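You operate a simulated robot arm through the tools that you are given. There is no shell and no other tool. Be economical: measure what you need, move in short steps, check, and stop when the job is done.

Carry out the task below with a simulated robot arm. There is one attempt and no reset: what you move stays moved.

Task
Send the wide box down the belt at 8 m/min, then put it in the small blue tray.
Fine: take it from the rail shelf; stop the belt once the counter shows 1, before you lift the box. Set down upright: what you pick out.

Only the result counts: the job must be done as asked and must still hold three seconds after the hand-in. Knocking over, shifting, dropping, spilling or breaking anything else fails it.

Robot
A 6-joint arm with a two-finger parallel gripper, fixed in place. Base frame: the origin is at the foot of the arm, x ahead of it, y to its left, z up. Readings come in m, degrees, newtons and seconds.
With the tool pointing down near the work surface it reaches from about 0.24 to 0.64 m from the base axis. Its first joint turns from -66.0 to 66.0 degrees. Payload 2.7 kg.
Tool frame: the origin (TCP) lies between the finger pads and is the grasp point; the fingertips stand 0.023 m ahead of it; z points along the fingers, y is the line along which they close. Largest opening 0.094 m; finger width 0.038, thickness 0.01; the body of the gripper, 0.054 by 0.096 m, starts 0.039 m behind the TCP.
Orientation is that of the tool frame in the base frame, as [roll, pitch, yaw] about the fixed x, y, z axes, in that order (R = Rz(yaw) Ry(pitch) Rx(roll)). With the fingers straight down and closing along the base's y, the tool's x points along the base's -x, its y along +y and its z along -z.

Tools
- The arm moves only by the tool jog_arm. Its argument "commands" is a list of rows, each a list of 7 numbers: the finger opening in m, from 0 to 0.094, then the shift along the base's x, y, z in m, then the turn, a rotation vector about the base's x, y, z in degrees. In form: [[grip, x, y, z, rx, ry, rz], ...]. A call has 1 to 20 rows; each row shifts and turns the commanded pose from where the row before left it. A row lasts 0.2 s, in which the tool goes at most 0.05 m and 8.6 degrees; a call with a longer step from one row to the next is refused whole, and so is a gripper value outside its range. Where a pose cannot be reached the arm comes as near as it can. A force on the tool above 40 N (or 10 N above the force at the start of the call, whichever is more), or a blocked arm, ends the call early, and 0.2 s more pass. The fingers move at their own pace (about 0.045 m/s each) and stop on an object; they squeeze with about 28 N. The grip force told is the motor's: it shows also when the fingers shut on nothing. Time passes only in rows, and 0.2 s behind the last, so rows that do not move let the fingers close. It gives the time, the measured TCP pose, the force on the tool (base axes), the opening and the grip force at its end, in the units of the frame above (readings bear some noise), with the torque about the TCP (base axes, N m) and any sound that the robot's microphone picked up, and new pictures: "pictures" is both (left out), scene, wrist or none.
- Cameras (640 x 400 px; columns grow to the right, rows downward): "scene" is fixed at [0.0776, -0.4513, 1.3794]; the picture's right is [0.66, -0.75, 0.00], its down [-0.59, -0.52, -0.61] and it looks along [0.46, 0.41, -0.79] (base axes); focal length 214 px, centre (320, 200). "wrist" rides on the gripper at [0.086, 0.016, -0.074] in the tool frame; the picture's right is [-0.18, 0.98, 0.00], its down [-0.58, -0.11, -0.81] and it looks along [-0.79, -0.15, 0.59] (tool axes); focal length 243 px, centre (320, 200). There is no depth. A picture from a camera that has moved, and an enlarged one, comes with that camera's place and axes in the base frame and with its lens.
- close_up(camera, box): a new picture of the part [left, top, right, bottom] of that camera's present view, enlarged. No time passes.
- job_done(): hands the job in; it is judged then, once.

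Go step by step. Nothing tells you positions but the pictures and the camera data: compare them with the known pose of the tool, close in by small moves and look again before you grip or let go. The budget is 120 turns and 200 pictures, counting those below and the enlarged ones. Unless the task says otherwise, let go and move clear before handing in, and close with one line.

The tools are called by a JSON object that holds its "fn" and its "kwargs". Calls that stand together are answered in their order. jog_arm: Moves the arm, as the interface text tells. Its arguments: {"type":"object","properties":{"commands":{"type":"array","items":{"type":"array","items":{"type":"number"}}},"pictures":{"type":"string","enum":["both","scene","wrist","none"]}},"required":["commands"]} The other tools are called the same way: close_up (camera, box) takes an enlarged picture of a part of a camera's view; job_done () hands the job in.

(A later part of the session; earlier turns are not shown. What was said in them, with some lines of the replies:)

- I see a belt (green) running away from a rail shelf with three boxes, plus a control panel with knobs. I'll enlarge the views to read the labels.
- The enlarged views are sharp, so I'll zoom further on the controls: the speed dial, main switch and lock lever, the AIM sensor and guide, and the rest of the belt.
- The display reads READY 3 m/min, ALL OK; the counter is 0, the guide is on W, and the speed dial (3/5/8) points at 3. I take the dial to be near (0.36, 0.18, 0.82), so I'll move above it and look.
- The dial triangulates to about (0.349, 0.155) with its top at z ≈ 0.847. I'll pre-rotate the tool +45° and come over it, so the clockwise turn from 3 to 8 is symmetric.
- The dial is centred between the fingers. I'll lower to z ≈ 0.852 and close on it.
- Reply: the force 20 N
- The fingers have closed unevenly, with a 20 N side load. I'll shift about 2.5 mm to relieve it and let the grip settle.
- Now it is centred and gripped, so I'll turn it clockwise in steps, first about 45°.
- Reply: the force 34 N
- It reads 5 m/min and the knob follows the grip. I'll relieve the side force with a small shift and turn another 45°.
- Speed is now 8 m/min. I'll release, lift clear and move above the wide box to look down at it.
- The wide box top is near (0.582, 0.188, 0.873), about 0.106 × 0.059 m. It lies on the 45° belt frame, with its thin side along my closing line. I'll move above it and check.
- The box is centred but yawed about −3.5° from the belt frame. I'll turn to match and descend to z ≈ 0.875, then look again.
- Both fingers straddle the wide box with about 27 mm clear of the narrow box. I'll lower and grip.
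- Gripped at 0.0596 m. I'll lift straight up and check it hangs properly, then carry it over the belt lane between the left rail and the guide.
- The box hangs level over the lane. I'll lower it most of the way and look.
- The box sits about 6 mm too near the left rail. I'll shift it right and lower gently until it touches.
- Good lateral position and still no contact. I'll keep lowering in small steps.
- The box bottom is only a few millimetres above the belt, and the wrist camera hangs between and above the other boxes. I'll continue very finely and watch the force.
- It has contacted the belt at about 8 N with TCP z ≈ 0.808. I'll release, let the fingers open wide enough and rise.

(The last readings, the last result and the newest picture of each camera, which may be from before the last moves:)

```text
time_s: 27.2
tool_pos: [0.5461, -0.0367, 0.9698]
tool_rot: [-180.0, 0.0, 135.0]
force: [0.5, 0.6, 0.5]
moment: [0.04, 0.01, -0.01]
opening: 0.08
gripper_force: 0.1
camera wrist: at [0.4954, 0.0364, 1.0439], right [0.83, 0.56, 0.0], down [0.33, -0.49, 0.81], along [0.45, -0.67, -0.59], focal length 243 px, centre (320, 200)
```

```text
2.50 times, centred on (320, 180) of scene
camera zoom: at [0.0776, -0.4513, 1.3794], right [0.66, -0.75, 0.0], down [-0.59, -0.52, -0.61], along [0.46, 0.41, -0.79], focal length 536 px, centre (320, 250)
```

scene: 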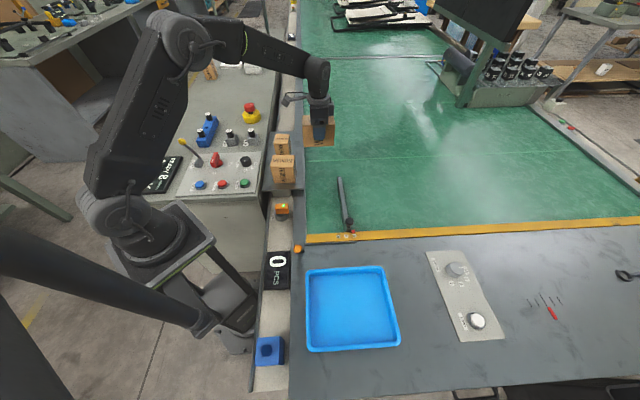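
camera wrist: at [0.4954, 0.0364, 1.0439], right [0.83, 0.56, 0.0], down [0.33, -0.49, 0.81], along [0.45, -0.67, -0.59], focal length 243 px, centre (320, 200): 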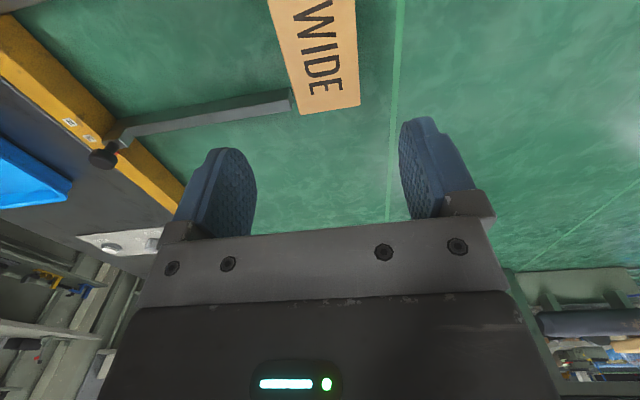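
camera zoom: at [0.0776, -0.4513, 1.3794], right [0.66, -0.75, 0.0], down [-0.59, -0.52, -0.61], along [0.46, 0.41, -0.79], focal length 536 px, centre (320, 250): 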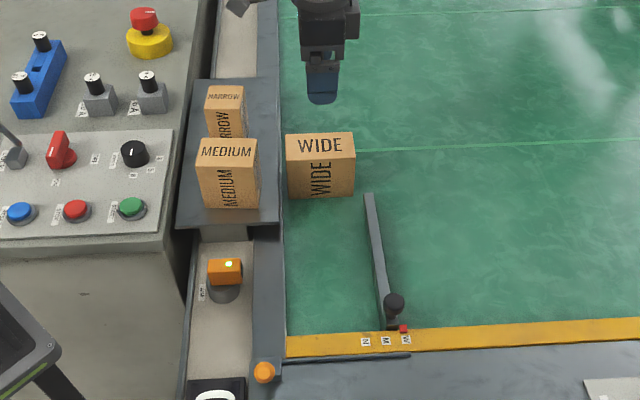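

The wide box sits upright on the belt, inside the lane width. Next I'll close the fingers and move above the START button, near (0.278, 0.072).

{"fn": "jog_arm", "kwargs": {"commands": [[0.0, -0.04, 0.016, 0, 0, 0, 0], [0.0, -0.04, 0.016, 0, 0, 0, 0], [0.0, -0.04, 0.016, 0, 0, 0, 0], [0.0, -0.04, 0.016, 0, 0, 0, 0], [0.0, -0.04, 0.016, -0.01, 0, 0, 0], [0.0, -0.04, 0.016, -0.02, 0, 0, 0], [0.0, -0.028, 0.013, -0.02, 0, 0, 0], [0.0, 0, 0, 0, 0, 0, 0]], "pictures": "wrist"}}

{"fn": "close_up", "kwargs": {"camera": "scene", "box": [174, 130, 264, 194]}}

```text
time_s: 29.0
tool_pos: [0.2758, 0.0717, 0.9191]
tool_rot: [-180.0, 0.0, 135.0]
force: [0.2, 0.3, -0.6]
moment: [-0.01, 0.0, 0.02]
opening: 0.0
gripper_force: 27.8
camera wrist: at [0.2255, 0.145, 0.9938], right [0.83, 0.56, 0.0], down [0.33, -0.49, 0.81], along [0.46, -0.67, -0.59], focal length 243 px, centre (320, 200)
```

wrist: 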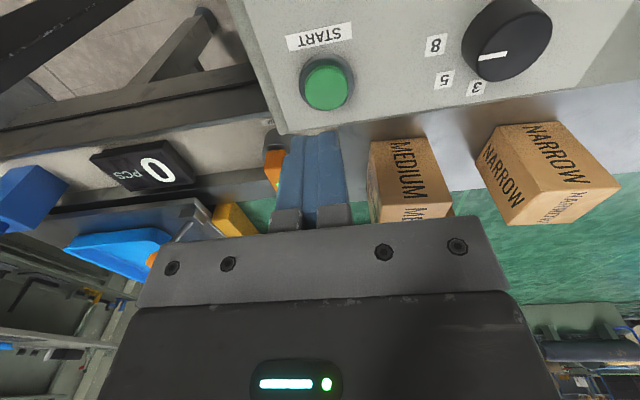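

```text
6.25 times, centred on (219, 162) of scene
camera zoom: at [0.0776, -0.4513, 1.3794], right [0.66, -0.75, 0.0], down [-0.59, -0.52, -0.61], along [0.46, 0.41, -0.79], focal length 1340 px, centre (951, 438)
```

zoom: 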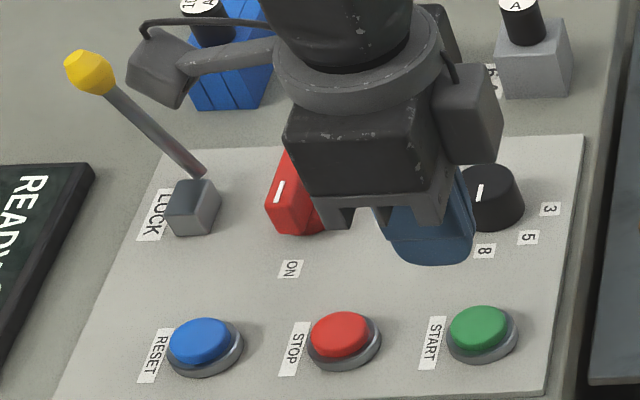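

START triangulates to (0.279, 0.0755, 0.837). I'll correct by a few mm, descend, press gently and check the display.

{"fn": "jog_arm", "kwargs": {"commands": [[0.0, 0.003, 0.004, -0.02, 0, 0, 0], [0.0, 0, 0, -0.03, 0, 0, 0], [0.0, 0, 0, 0, 0, 0, 0]], "pictures": "wrist"}}

{"fn": "close_up", "kwargs": {"camera": "scene", "box": [130, 140, 260, 200]}}

```text
time_s: 29.8
tool_pos: [0.2799, 0.0751, 0.8691]
tool_rot: [-180.0, -0.1, 134.9]
force: [-0.1, 0.4, -0.3]
moment: [-0.01, -0.02, 0.0]
opening: 0.0002
gripper_force: 28.4
camera wrist: at [0.2296, 0.1486, 0.9424], right [0.83, 0.56, 0.0], down [0.33, -0.49, 0.81], along [0.46, -0.67, -0.59], focal length 243 px, centre (320, 200)
```

wrist: 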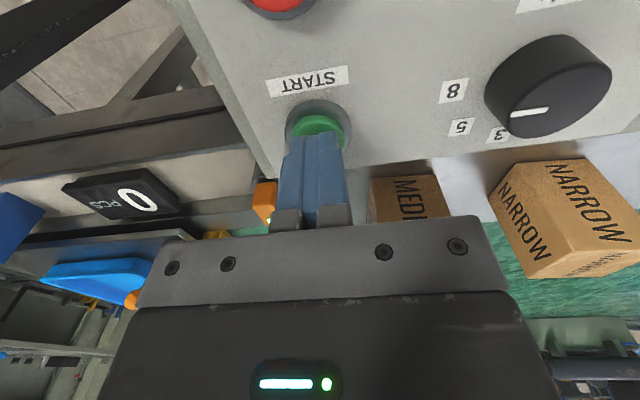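

```text
4.92 times, centred on (195, 170) of scene
camera zoom: at [0.0776, -0.4513, 1.3794], right [0.66, -0.75, 0.0], down [-0.59, -0.52, -0.61], along [0.46, 0.41, -0.79], focal length 1056 px, centre (935, 348)
```

zoom: 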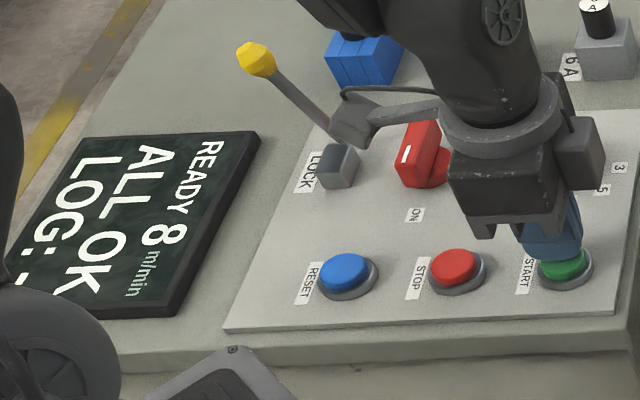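

Fingertips are right over START. I'll press about 5 mm and back off.

{"fn": "jog_arm", "kwargs": {"commands": [[0.0, 0, 0, -0.006, 0, 0, 0], [0.0, 0, 0, -0.005, 0, 0, 0], [0.0, 0, 0, -0.003, 0, 0, 0], [0.0, 0, 0, 0.02, 0, 0, 0]], "pictures": "scene"}}

{"fn": "close_up", "kwargs": {"camera": "scene", "box": [130, 100, 370, 300]}}

```text
time_s: 30.6
tool_pos: [0.2803, 0.0755, 0.8575]
tool_rot: [179.9, 0.1, 134.9]
force: [-6.7, -0.9, 19.6]
moment: [-0.02, 0.17, -0.04]
opening: 0.0
gripper_force: 27.1
heard: click
stopped in row 4: the force on the tool passed its limit at 48 N (the readings are from after the stop); the commanded pose is now the measured one
```

scene: 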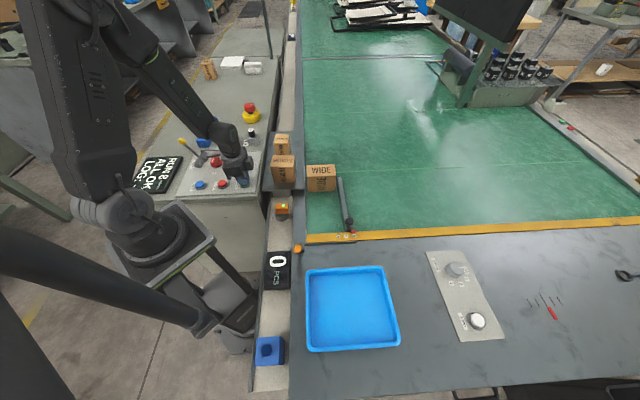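

```text
2.00 times, centred on (250, 200) of scene
camera zoom: at [0.0773, -0.4513, 1.3794], right [0.66, -0.75, 0.0], down [-0.59, -0.52, -0.61], along [0.46, 0.41, -0.79], focal length 429 px, centre (460, 200)
```

zoom: 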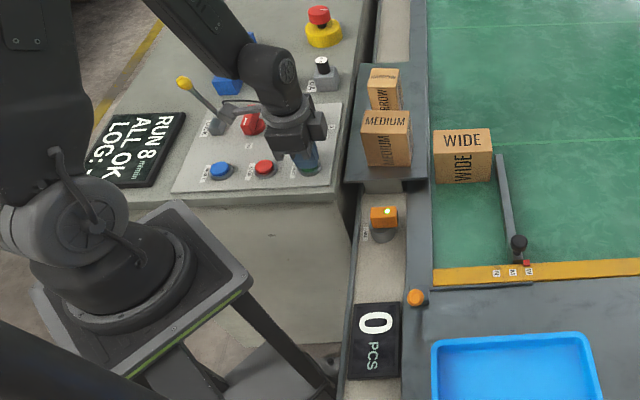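

The display shows RUN 8 and the box is moving down the lane. I'll lift off START and go above STOP.

{"fn": "jog_arm", "kwargs": {"commands": [[0.0, 0, 0, 0.02, 0, 0, 0], [0.0, -0.026, 0.026, 0, 0, 0, 0], [0.0, -0.026, 0.0265, -0.005, 0, 0, 0]], "pictures": "wrist"}}

{"fn": "close_up", "kwargs": {"camera": "scene", "box": [130, 100, 370, 300]}}

```text
time_s: 31.4
tool_pos: [0.2282, 0.1284, 0.8716]
tool_rot: [179.9, 0.0, 135.0]
force: [-0.2, -0.4, 0.9]
moment: [-0.02, -0.01, -0.03]
opening: 0.0
gripper_force: 27.5
camera wrist: at [0.1783, 0.202, 0.9463], right [0.83, 0.56, 0.0], down [0.33, -0.49, 0.81], along [0.46, -0.67, -0.59], focal length 243 px, centre (320, 200)
```

wrist: 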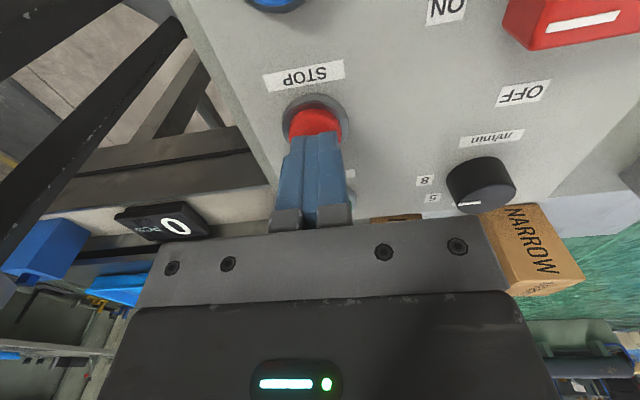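

```text
2.00 times, centred on (250, 200) of scene
camera zoom: at [0.0776, -0.4513, 1.3794], right [0.66, -0.75, 0.0], down [-0.59, -0.52, -0.61], along [0.46, 0.41, -0.79], focal length 429 px, centre (460, 200)
```

zoom: 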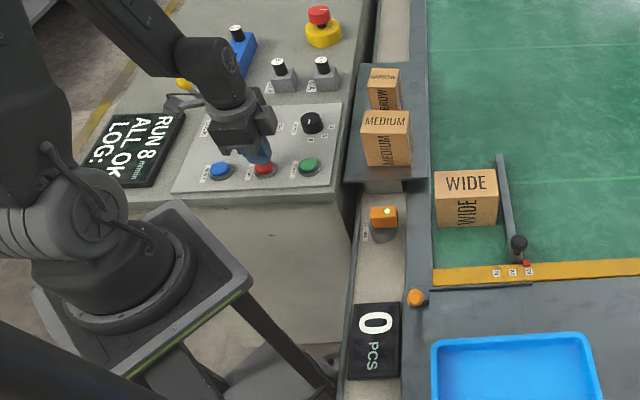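

Fingertips are over STOP. The box is at the sensor and the counter still shows 0, so I'll wait briefly.

{"fn": "jog_arm", "kwargs": {"commands": [[0.0, 0, 0, -0.003, 0, 0, 0]], "pictures": "none"}}

{"fn": "close_up", "kwargs": {"camera": "scene", "box": [130, 100, 370, 300]}}

```text
time_s: 31.8
tool_pos: [0.229, 0.1283, 0.8689]
tool_rot: [180.0, 0.0, 135.0]
force: [-0.6, -0.3, -0.9]
moment: [0.0, 0.02, 0.0]
opening: 0.0
gripper_force: 27.9
```

```text
2.00 times, centred on (250, 200) of scene
camera zoom: at [0.0776, -0.4513, 1.3794], right [0.66, -0.75, 0.0], down [-0.59, -0.52, -0.61], along [0.46, 0.41, -0.79], focal length 429 px, centre (460, 200)
```

zoom: 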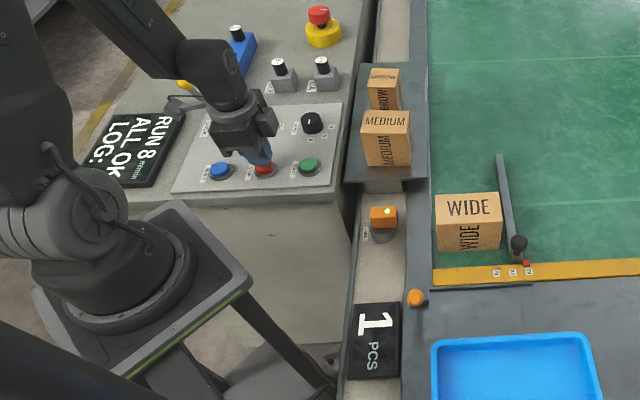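

The counter shows 1, so I'll press STOP now.

{"fn": "jog_arm", "kwargs": {"commands": [[0.0, 0, 0, -0.007, 0, 0, 0], [0.0, 0, 0, -0.005, 0, 0, 0], [0.0, 0, 0, -0.001, 0, 0, 0]], "pictures": "none"}}

{"fn": "close_up", "kwargs": {"camera": "scene", "box": [130, 100, 370, 300]}}

```text
time_s: 32.7
tool_pos: [0.2284, 0.1288, 0.8572]
tool_rot: [179.8, 0.0, 135.1]
force: [-5.5, -3.1, 21.3]
moment: [-0.09, 0.17, 0.01]
opening: 0.0
gripper_force: 28.4
heard: click
stopped in row 3: the force on the tool passed its limit at 41 N (the readings are from after the stop); the commanded pose is now the measured one
```

```text
2.00 times, centred on (250, 200) of scene
camera zoom: at [0.0773, -0.4514, 1.3793], right [0.66, -0.75, 0.0], down [-0.59, -0.52, -0.61], along [0.46, 0.41, -0.79], focal length 429 px, centre (460, 200)
```

zoom: 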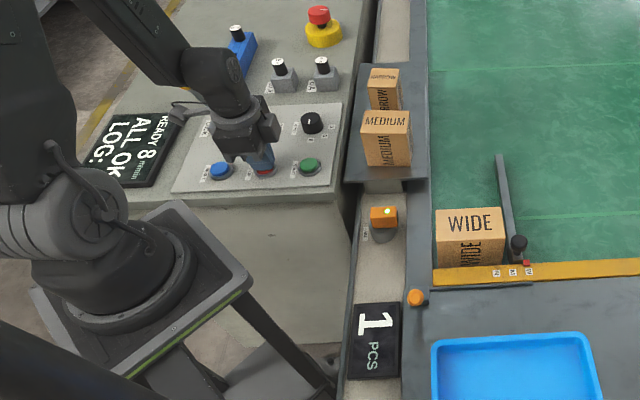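

READY 8: the belt is stopped with the counter at 1, and the box rests at the end of the lane near (0.37, −0.21). I'll lift off STOP and go above the box.

{"fn": "jog_arm", "kwargs": {"commands": [[0.0, 0, 0, 0.04, 0, 0, 0], [0.0, 0, 0, 0.05, 0, 0, 0], [0.08, 0.016, -0.042, 0, 0, 0, 0], [0.08, 0.018, -0.042, 0, 0, 0, 0], [0.08, 0.018, -0.042, 0, 0, 0, 0], [0.08, 0.018, -0.042, 0, 0, 0, 0], [0.08, 0.018, -0.042, 0, 0, 0, 0], [0.08, 0.018, -0.042, 0, 0, 0, 0], [0.08, 0.018, -0.042, 0, 0, 0, 0], [0.08, 0.018, -0.042, 0, 0, 0, 0], [0.08, 0, 0, 0, 0, 0, 0]]}}

{"fn": "close_up", "kwargs": {"camera": "scene", "box": [260, 170, 380, 280]}}

{"fn": "close_up", "kwargs": {"camera": "scene", "box": [130, 140, 260, 200]}}

```text
time_s: 35.1
tool_pos: [0.3715, -0.2089, 0.9466]
tool_rot: [179.9, -0.1, 134.9]
force: [-0.2, -0.2, -0.3]
moment: [-0.01, 0.01, 0.01]
opening: 0.0798
gripper_force: 0.0
camera wrist: at [0.3208, -0.1352, 1.0219], right [0.82, 0.57, 0.0], down [0.33, -0.49, 0.81], along [0.46, -0.66, -0.59], focal length 243 px, centre (320, 200)
```

scene: 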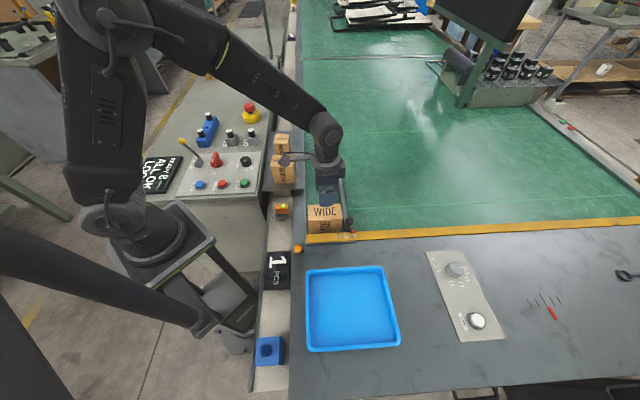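
wrist: 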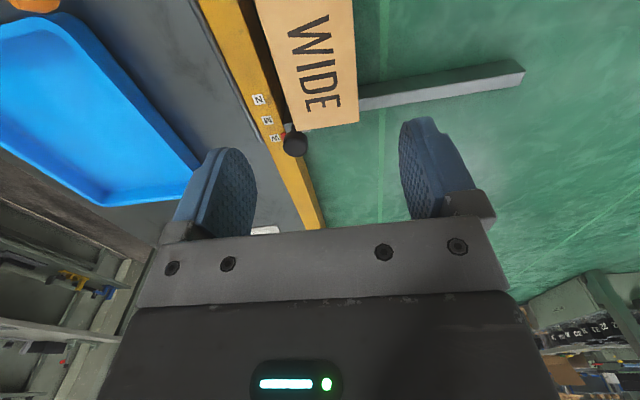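

```text
3.64 times, centred on (320, 225) of scene
camera zoom: at [0.0776, -0.4513, 1.3794], right [0.66, -0.75, 0.0], down [-0.59, -0.52, -0.61], along [0.46, 0.41, -0.79], focal length 780 px, centre (320, 109)
```

zoom: 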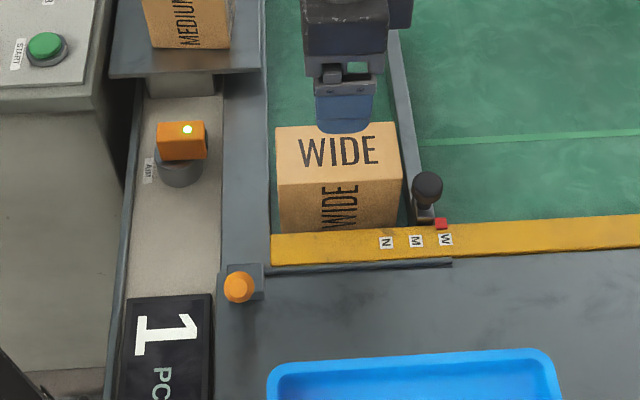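

```text
4.92 times, centred on (195, 170) of scene
camera zoom: at [0.0776, -0.4513, 1.3794], right [0.66, -0.75, 0.0], down [-0.59, -0.52, -0.61], along [0.46, 0.41, -0.79], focal length 1056 px, centre (935, 348)
```

zoom: 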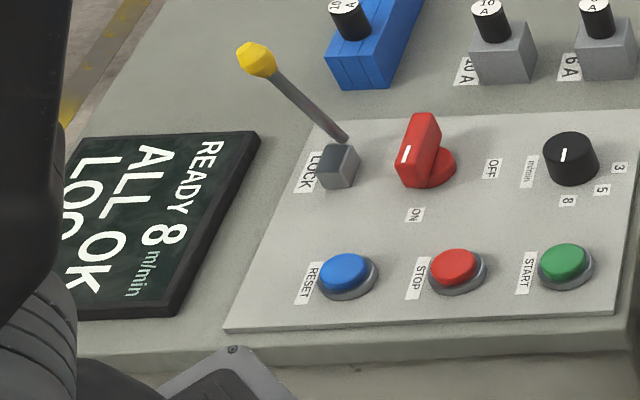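

Box is square with the frame, about 2.6 mm off toward the yellow bar (bar top z ≈ 0.795, so tips must stay above 0.80). I'll descend to TCP 0.828 and grip its upper part.

{"fn": "jog_arm", "kwargs": {"commands": [[0.08, -0.0018, -0.0018, -0.04, 0, 0, 0], [0.08, 0, 0, -0.035, 0, 0, 0], [0.08, 0, 0, 0, 0, 0, 0]], "pictures": "wrist"}}

{"fn": "close_up", "kwargs": {"camera": "scene", "box": [260, 170, 380, 280]}}

```text
time_s: 35.9
tool_pos: [0.3676, -0.2105, 0.872]
tool_rot: [179.9, 0.0, 135.0]
force: [0.0, 0.3, -0.9]
moment: [-0.01, 0.0, 0.02]
opening: 0.0797
gripper_force: 0.1
camera wrist: at [0.3178, -0.1369, 0.9466], right [0.83, 0.56, 0.0], down [0.33, -0.49, 0.81], along [0.46, -0.67, -0.59], focal length 243 px, centre (320, 200)
```

wrist: 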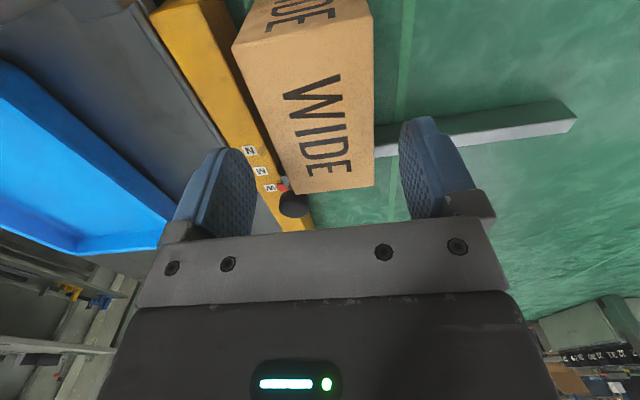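

```text
3.64 times, centred on (320, 225) of scene
camera zoom: at [0.0776, -0.4513, 1.3794], right [0.66, -0.75, 0.0], down [-0.59, -0.52, -0.61], along [0.46, 0.41, -0.79], focal length 780 px, centre (320, 109)
```

zoom: 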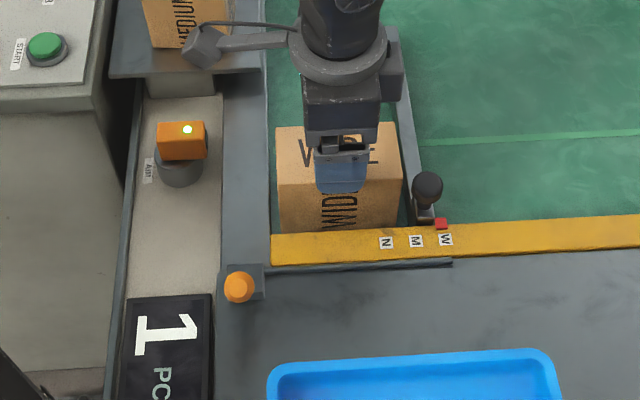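

{"fn": "jog_arm", "kwargs": {"commands": [[0.08, 0, 0, -0.025, 0, 0, 0], [0.08, 0, 0, -0.019, 0, 0, 0], [0.04, 0, 0, 0, 0, 0, 0], [0.04, 0, 0, 0, 0, 0, 0], [0.04, 0, 0, 0, 0, 0, 0], [0.04, 0, 0, 0, 0, 0, 0]], "pictures": "wrist"}}

{"fn": "close_up", "kwargs": {"camera": "scene", "box": [260, 170, 380, 280]}}

```text
time_s: 37.3
tool_pos: [0.369, -0.2099, 0.8275]
tool_rot: [179.9, 0.0, 135.0]
force: [-0.1, -0.8, 1.1]
moment: [0.02, 0.0, 0.01]
opening: 0.0598
gripper_force: 27.8
camera wrist: at [0.3182, -0.1364, 0.9025], right [0.83, 0.56, 0.0], down [0.33, -0.49, 0.81], along [0.46, -0.66, -0.59], focal length 243 px, centre (320, 200)
```

wrist: 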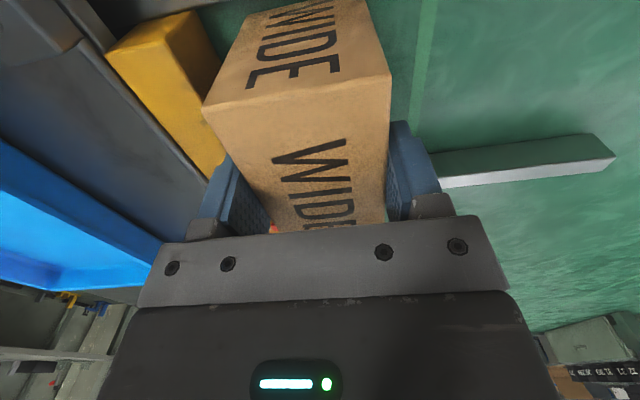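

```text
3.64 times, centred on (320, 225) of scene
camera zoom: at [0.0776, -0.4513, 1.3794], right [0.66, -0.75, 0.0], down [-0.59, -0.52, -0.61], along [0.46, 0.41, -0.79], focal length 780 px, centre (320, 109)
```

zoom: 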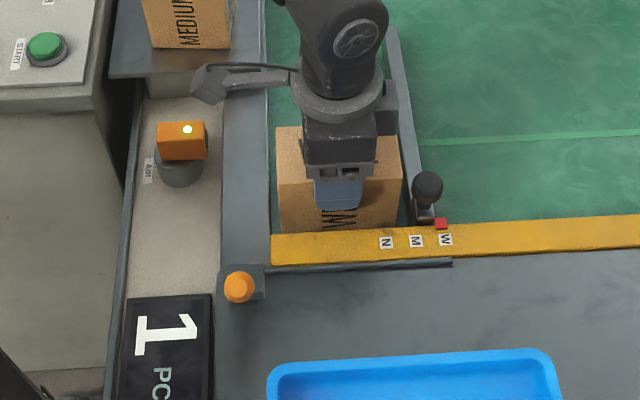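

Firmly held at 0.0598 m. I'll lift straight up, then carry it over the tray.

{"fn": "jog_arm", "kwargs": {"commands": [[0.04, 0, 0, 0.02, 0, 0, 0], [0.04, 0, 0, 0.04, 0, 0, 0], [0.04, 0, 0, 0.04, 0, 0, 0], [0.04, 0, 0, 0.03, 0, 0, 0], [0.04, 0, 0, 0, 0, 0, 0], [0.04, -0.022, -0.034, 0, 0, 0, 0], [0.04, -0.022, -0.034, 0, 0, 0, 0], [0.04, -0.023, -0.034, 0, 0, 0, 0], [0.04, -0.024, -0.034, 0, 0, 0, 0], [0.04, -0.024, -0.034, 0, 0, 0, 0], [0.04, -0.024, -0.035, 0, 0, 0, 0], [0.04, 0, 0, 0, 0, 0, 0]]}}

{"fn": "close_up", "kwargs": {"camera": "scene", "box": [240, 240, 440, 380]}}

```text
time_s: 39.9
tool_pos: [0.2285, -0.4156, 0.9585]
tool_rot: [180.0, 0.0, 135.1]
force: [-0.2, -0.1, -2.7]
moment: [-0.02, -0.02, 0.01]
opening: 0.0597
gripper_force: 28.2
camera wrist: at [0.1785, -0.3429, 1.0324], right [0.82, 0.57, 0.0], down [0.33, -0.49, 0.81], along [0.46, -0.66, -0.59], focal length 243 px, centre (320, 200)
```

scene: 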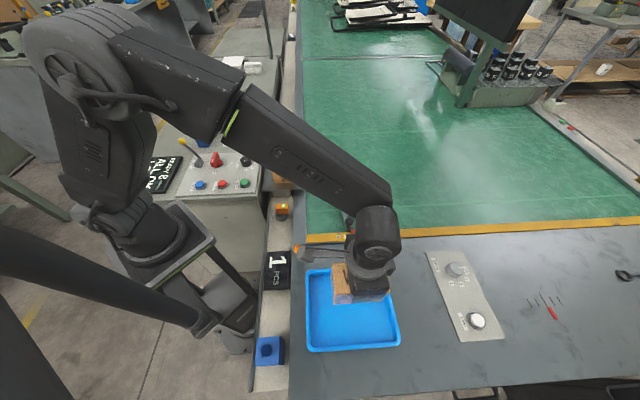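
wrist: 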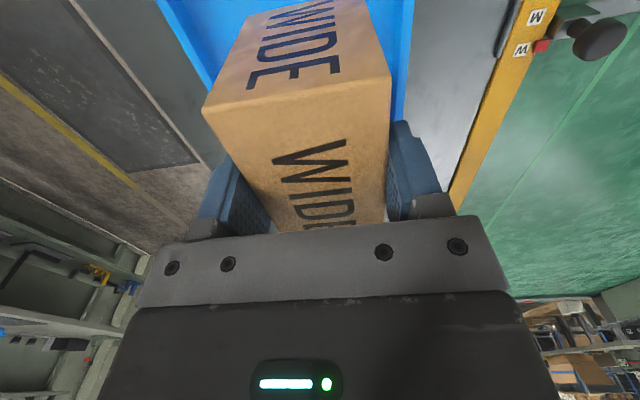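

```text
2.86 times, centred on (340, 310) of scene
camera zoom: at [0.0775, -0.4513, 1.3794], right [0.66, -0.75, 0.0], down [-0.59, -0.52, -0.61], along [0.46, 0.41, -0.79], focal length 613 px, centre (263, -114)
```

zoom: 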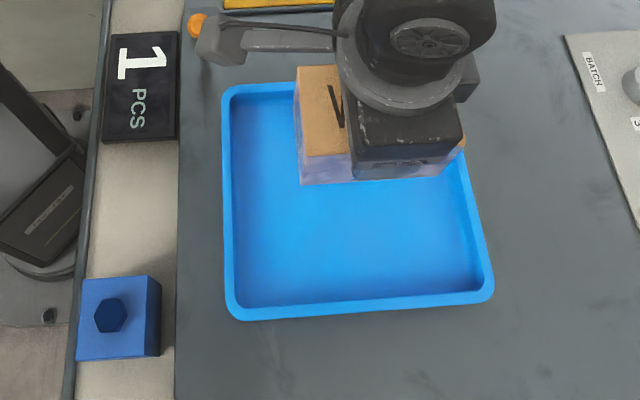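

The box projects inside the tray, slightly toward its far side. I'll nudge it to the middle and lower to just above the floor.

{"fn": "jog_arm", "kwargs": {"commands": [[0.04, -0.005, -0.012, 0, 0, 0, 0], [0.04, 0, 0, -0.03, 0, 0, 0], [0.04, 0, 0, -0.025, 0, 0, 0], [0.04, 0, 0, 0, 0, 0, 0]], "pictures": "wrist"}}

{"fn": "close_up", "kwargs": {"camera": "scene", "box": [280, 250, 420, 370]}}

```text
time_s: 40.9
tool_pos: [0.2253, -0.4263, 0.9033]
tool_rot: [179.9, 0.0, 135.1]
force: [-0.2, 0.4, -2.7]
moment: [-0.04, 0.04, 0.0]
opening: 0.0595
gripper_force: 27.9
camera wrist: at [0.1742, -0.3534, 0.9776], right [0.83, 0.56, 0.0], down [0.33, -0.49, 0.81], along [0.46, -0.67, -0.59], focal length 243 px, centre (320, 200)
```

wrist: 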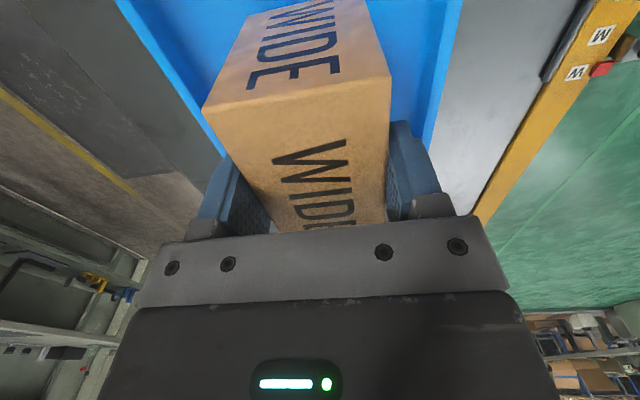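

```text
3.33 times, centred on (350, 310) of scene
camera zoom: at [0.0776, -0.4513, 1.3794], right [0.66, -0.75, 0.0], down [-0.59, -0.52, -0.61], along [0.46, 0.41, -0.79], focal length 715 px, centre (220, -167)
```

zoom: 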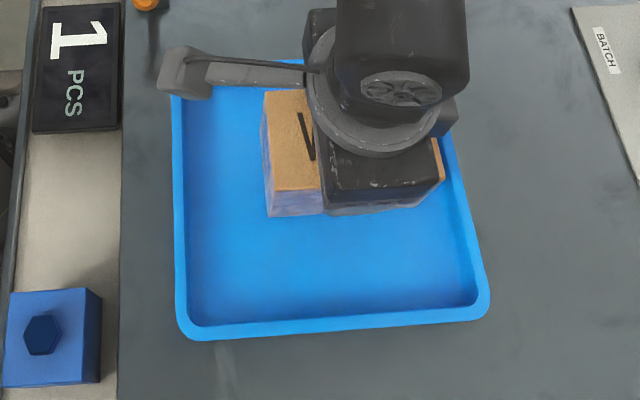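

I'll shift 8 mm left for margin and keep lowering to contact.

{"fn": "jog_arm", "kwargs": {"commands": [[0.04, -0.0057, 0.0057, 0, 0, 0, 0], [0.04, 0, 0, -0.008, 0, 0, 0], [0.04, 0, 0, -0.004, 0, 0, 0], [0.04, 0, 0, -0.003, 0, 0, 0], [0.04, 0, 0, -0.003, 0, 0, 0], [0.04, 0, 0, 0, 0, 0, 0]], "pictures": "none"}}

{"fn": "close_up", "kwargs": {"camera": "scene", "box": [280, 250, 420, 370]}}

```text
time_s: 42.3
tool_pos: [0.2189, -0.4203, 0.8839]
tool_rot: [180.0, 0.0, 134.9]
force: [-0.2, 0.3, -2.3]
moment: [0.0, 0.01, 0.0]
opening: 0.0599
gripper_force: 28.0
```

```text
3.33 times, centred on (350, 310) of scene
camera zoom: at [0.0776, -0.4513, 1.3794], right [0.66, -0.75, 0.0], down [-0.59, -0.52, -0.61], along [0.46, 0.41, -0.79], focal length 715 px, centre (220, -167)
```

zoom: 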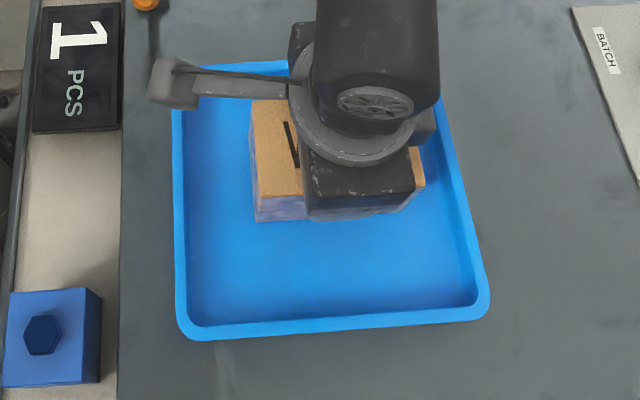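

{"fn": "jog_arm", "kwargs": {"commands": [[0.04, 0, 0, -0.003, 0, 0, 0], [0.04, 0, 0, -0.003, 0, 0, 0], [0.04, 0, 0, -0.003, 0, 0, 0], [0.04, 0, 0, -0.002, 0, 0, 0], [0.04, 0, 0, -0.002, 0, 0, 0], [0.04, 0, 0, 0, 0, 0, 0]], "pictures": "none"}}

{"fn": "close_up", "kwargs": {"camera": "scene", "box": [310, 260, 390, 330]}}

```text
time_s: 43.7
tool_pos: [0.2206, -0.4203, 0.8732]
tool_rot: [180.0, 0.3, 135.0]
force: [-1.7, 4.8, 22.4]
moment: [0.15, 0.06, 0.0]
opening: 0.0602
gripper_force: 27.5
```

```text
5.71 times, centred on (350, 295) of scene
camera zoom: at [0.0774, -0.4509, 1.3795], right [0.66, -0.75, 0.0], down [-0.59, -0.52, -0.61], along [0.46, 0.41, -0.79], focal length 1226 px, centre (149, -343)
```

zoom: 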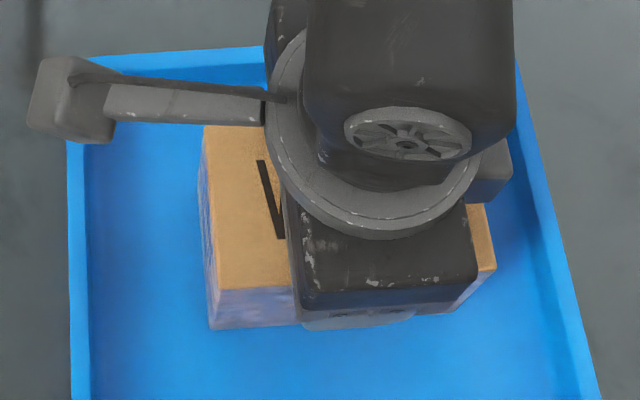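

It has contacted the tray floor at 22 N. I'll relieve 1.5 mm, open, and rise straight up.

{"fn": "jog_arm", "kwargs": {"commands": [[0.04, 0, 0, 0.0015, 0, 0, 0], [0.08, 0, 0, 0, 0, 0, 0], [0.08, 0, 0, 0, 0, 0, 0], [0.08, 0, 0, 0, 0, 0, 0], [0.08, 0, 0, 0.02, 0, 0, 0], [0.08, 0, 0, 0.04, 0, 0, 0], [0.08, 0, 0, 0.05, 0, 0, 0], [0.08, 0.02, 0.03, 0.02, 0, 0, 0], [0.08, 0.02, 0.04, 0.02, 0, 0, 0], [0.08, 0.02, 0.04, 0, 0, 0, 0], [0.08, 0, 0, 0, 0, 0, 0]]}}

{"fn": "close_up", "kwargs": {"camera": "scene", "box": [240, 180, 420, 370]}}

{"fn": "close_up", "kwargs": {"camera": "scene", "box": [130, 100, 310, 202]}}

```text
time_s: 46.1
tool_pos: [0.2803, -0.3099, 1.0227]
tool_rot: [179.9, 0.0, 135.0]
force: [-0.1, 0.6, 0.7]
moment: [0.04, 0.02, -0.03]
opening: 0.0797
gripper_force: 0.1
camera wrist: at [0.2295, -0.237, 1.0968], right [0.83, 0.56, 0.0], down [0.33, -0.49, 0.81], along [0.46, -0.67, -0.59], focal length 243 px, centre (320, 200)
```

scene: 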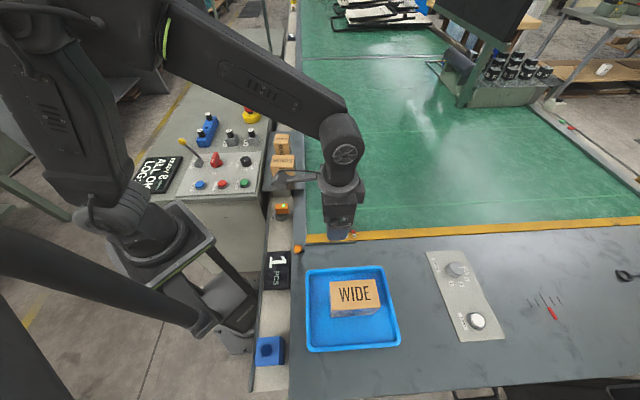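
wrist: 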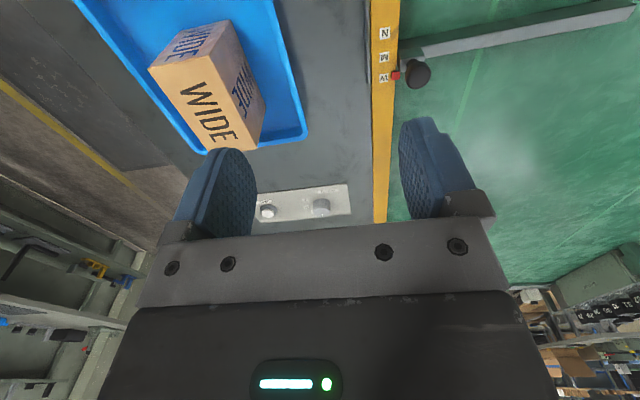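

```text
2.11 times, centred on (330, 275) of scene
camera zoom: at [0.0776, -0.4512, 1.3794], right [0.66, -0.75, 0.0], down [-0.59, -0.52, -0.61], along [0.46, 0.41, -0.79], focal length 452 px, centre (299, 42)
```

zoom: 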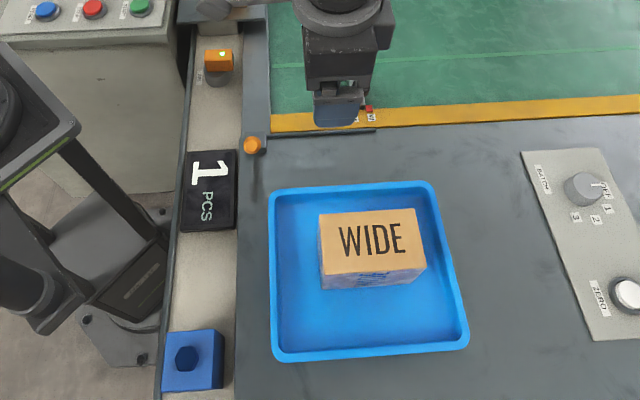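

```text
3.56 times, centred on (220, 151) of scene
camera zoom: at [0.0776, -0.4512, 1.3794], right [0.66, -0.75, 0.0], down [-0.59, -0.52, -0.61], along [0.46, 0.41, -0.79], focal length 763 px, centre (676, 374)
```

zoom: 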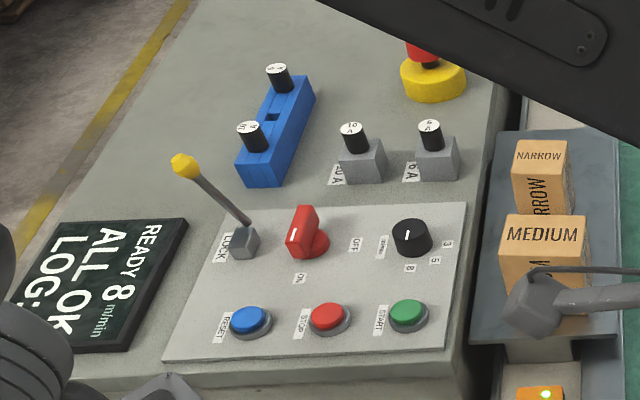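

The wide box stands upright in the blue tray. The belt is stopped (READY 8, ALL OK), the counter shows 1, the other boxes haven't moved and the arm is clear, so I'll hand in.

{"fn": "job_done", "kwargs": {}}

```text
The job is handed in.
```

The wide box ran down the belt at 8 m/min, the belt was stopped once the counter showed 1, and the box now stands upright in the small blue tray. The job is handed in.
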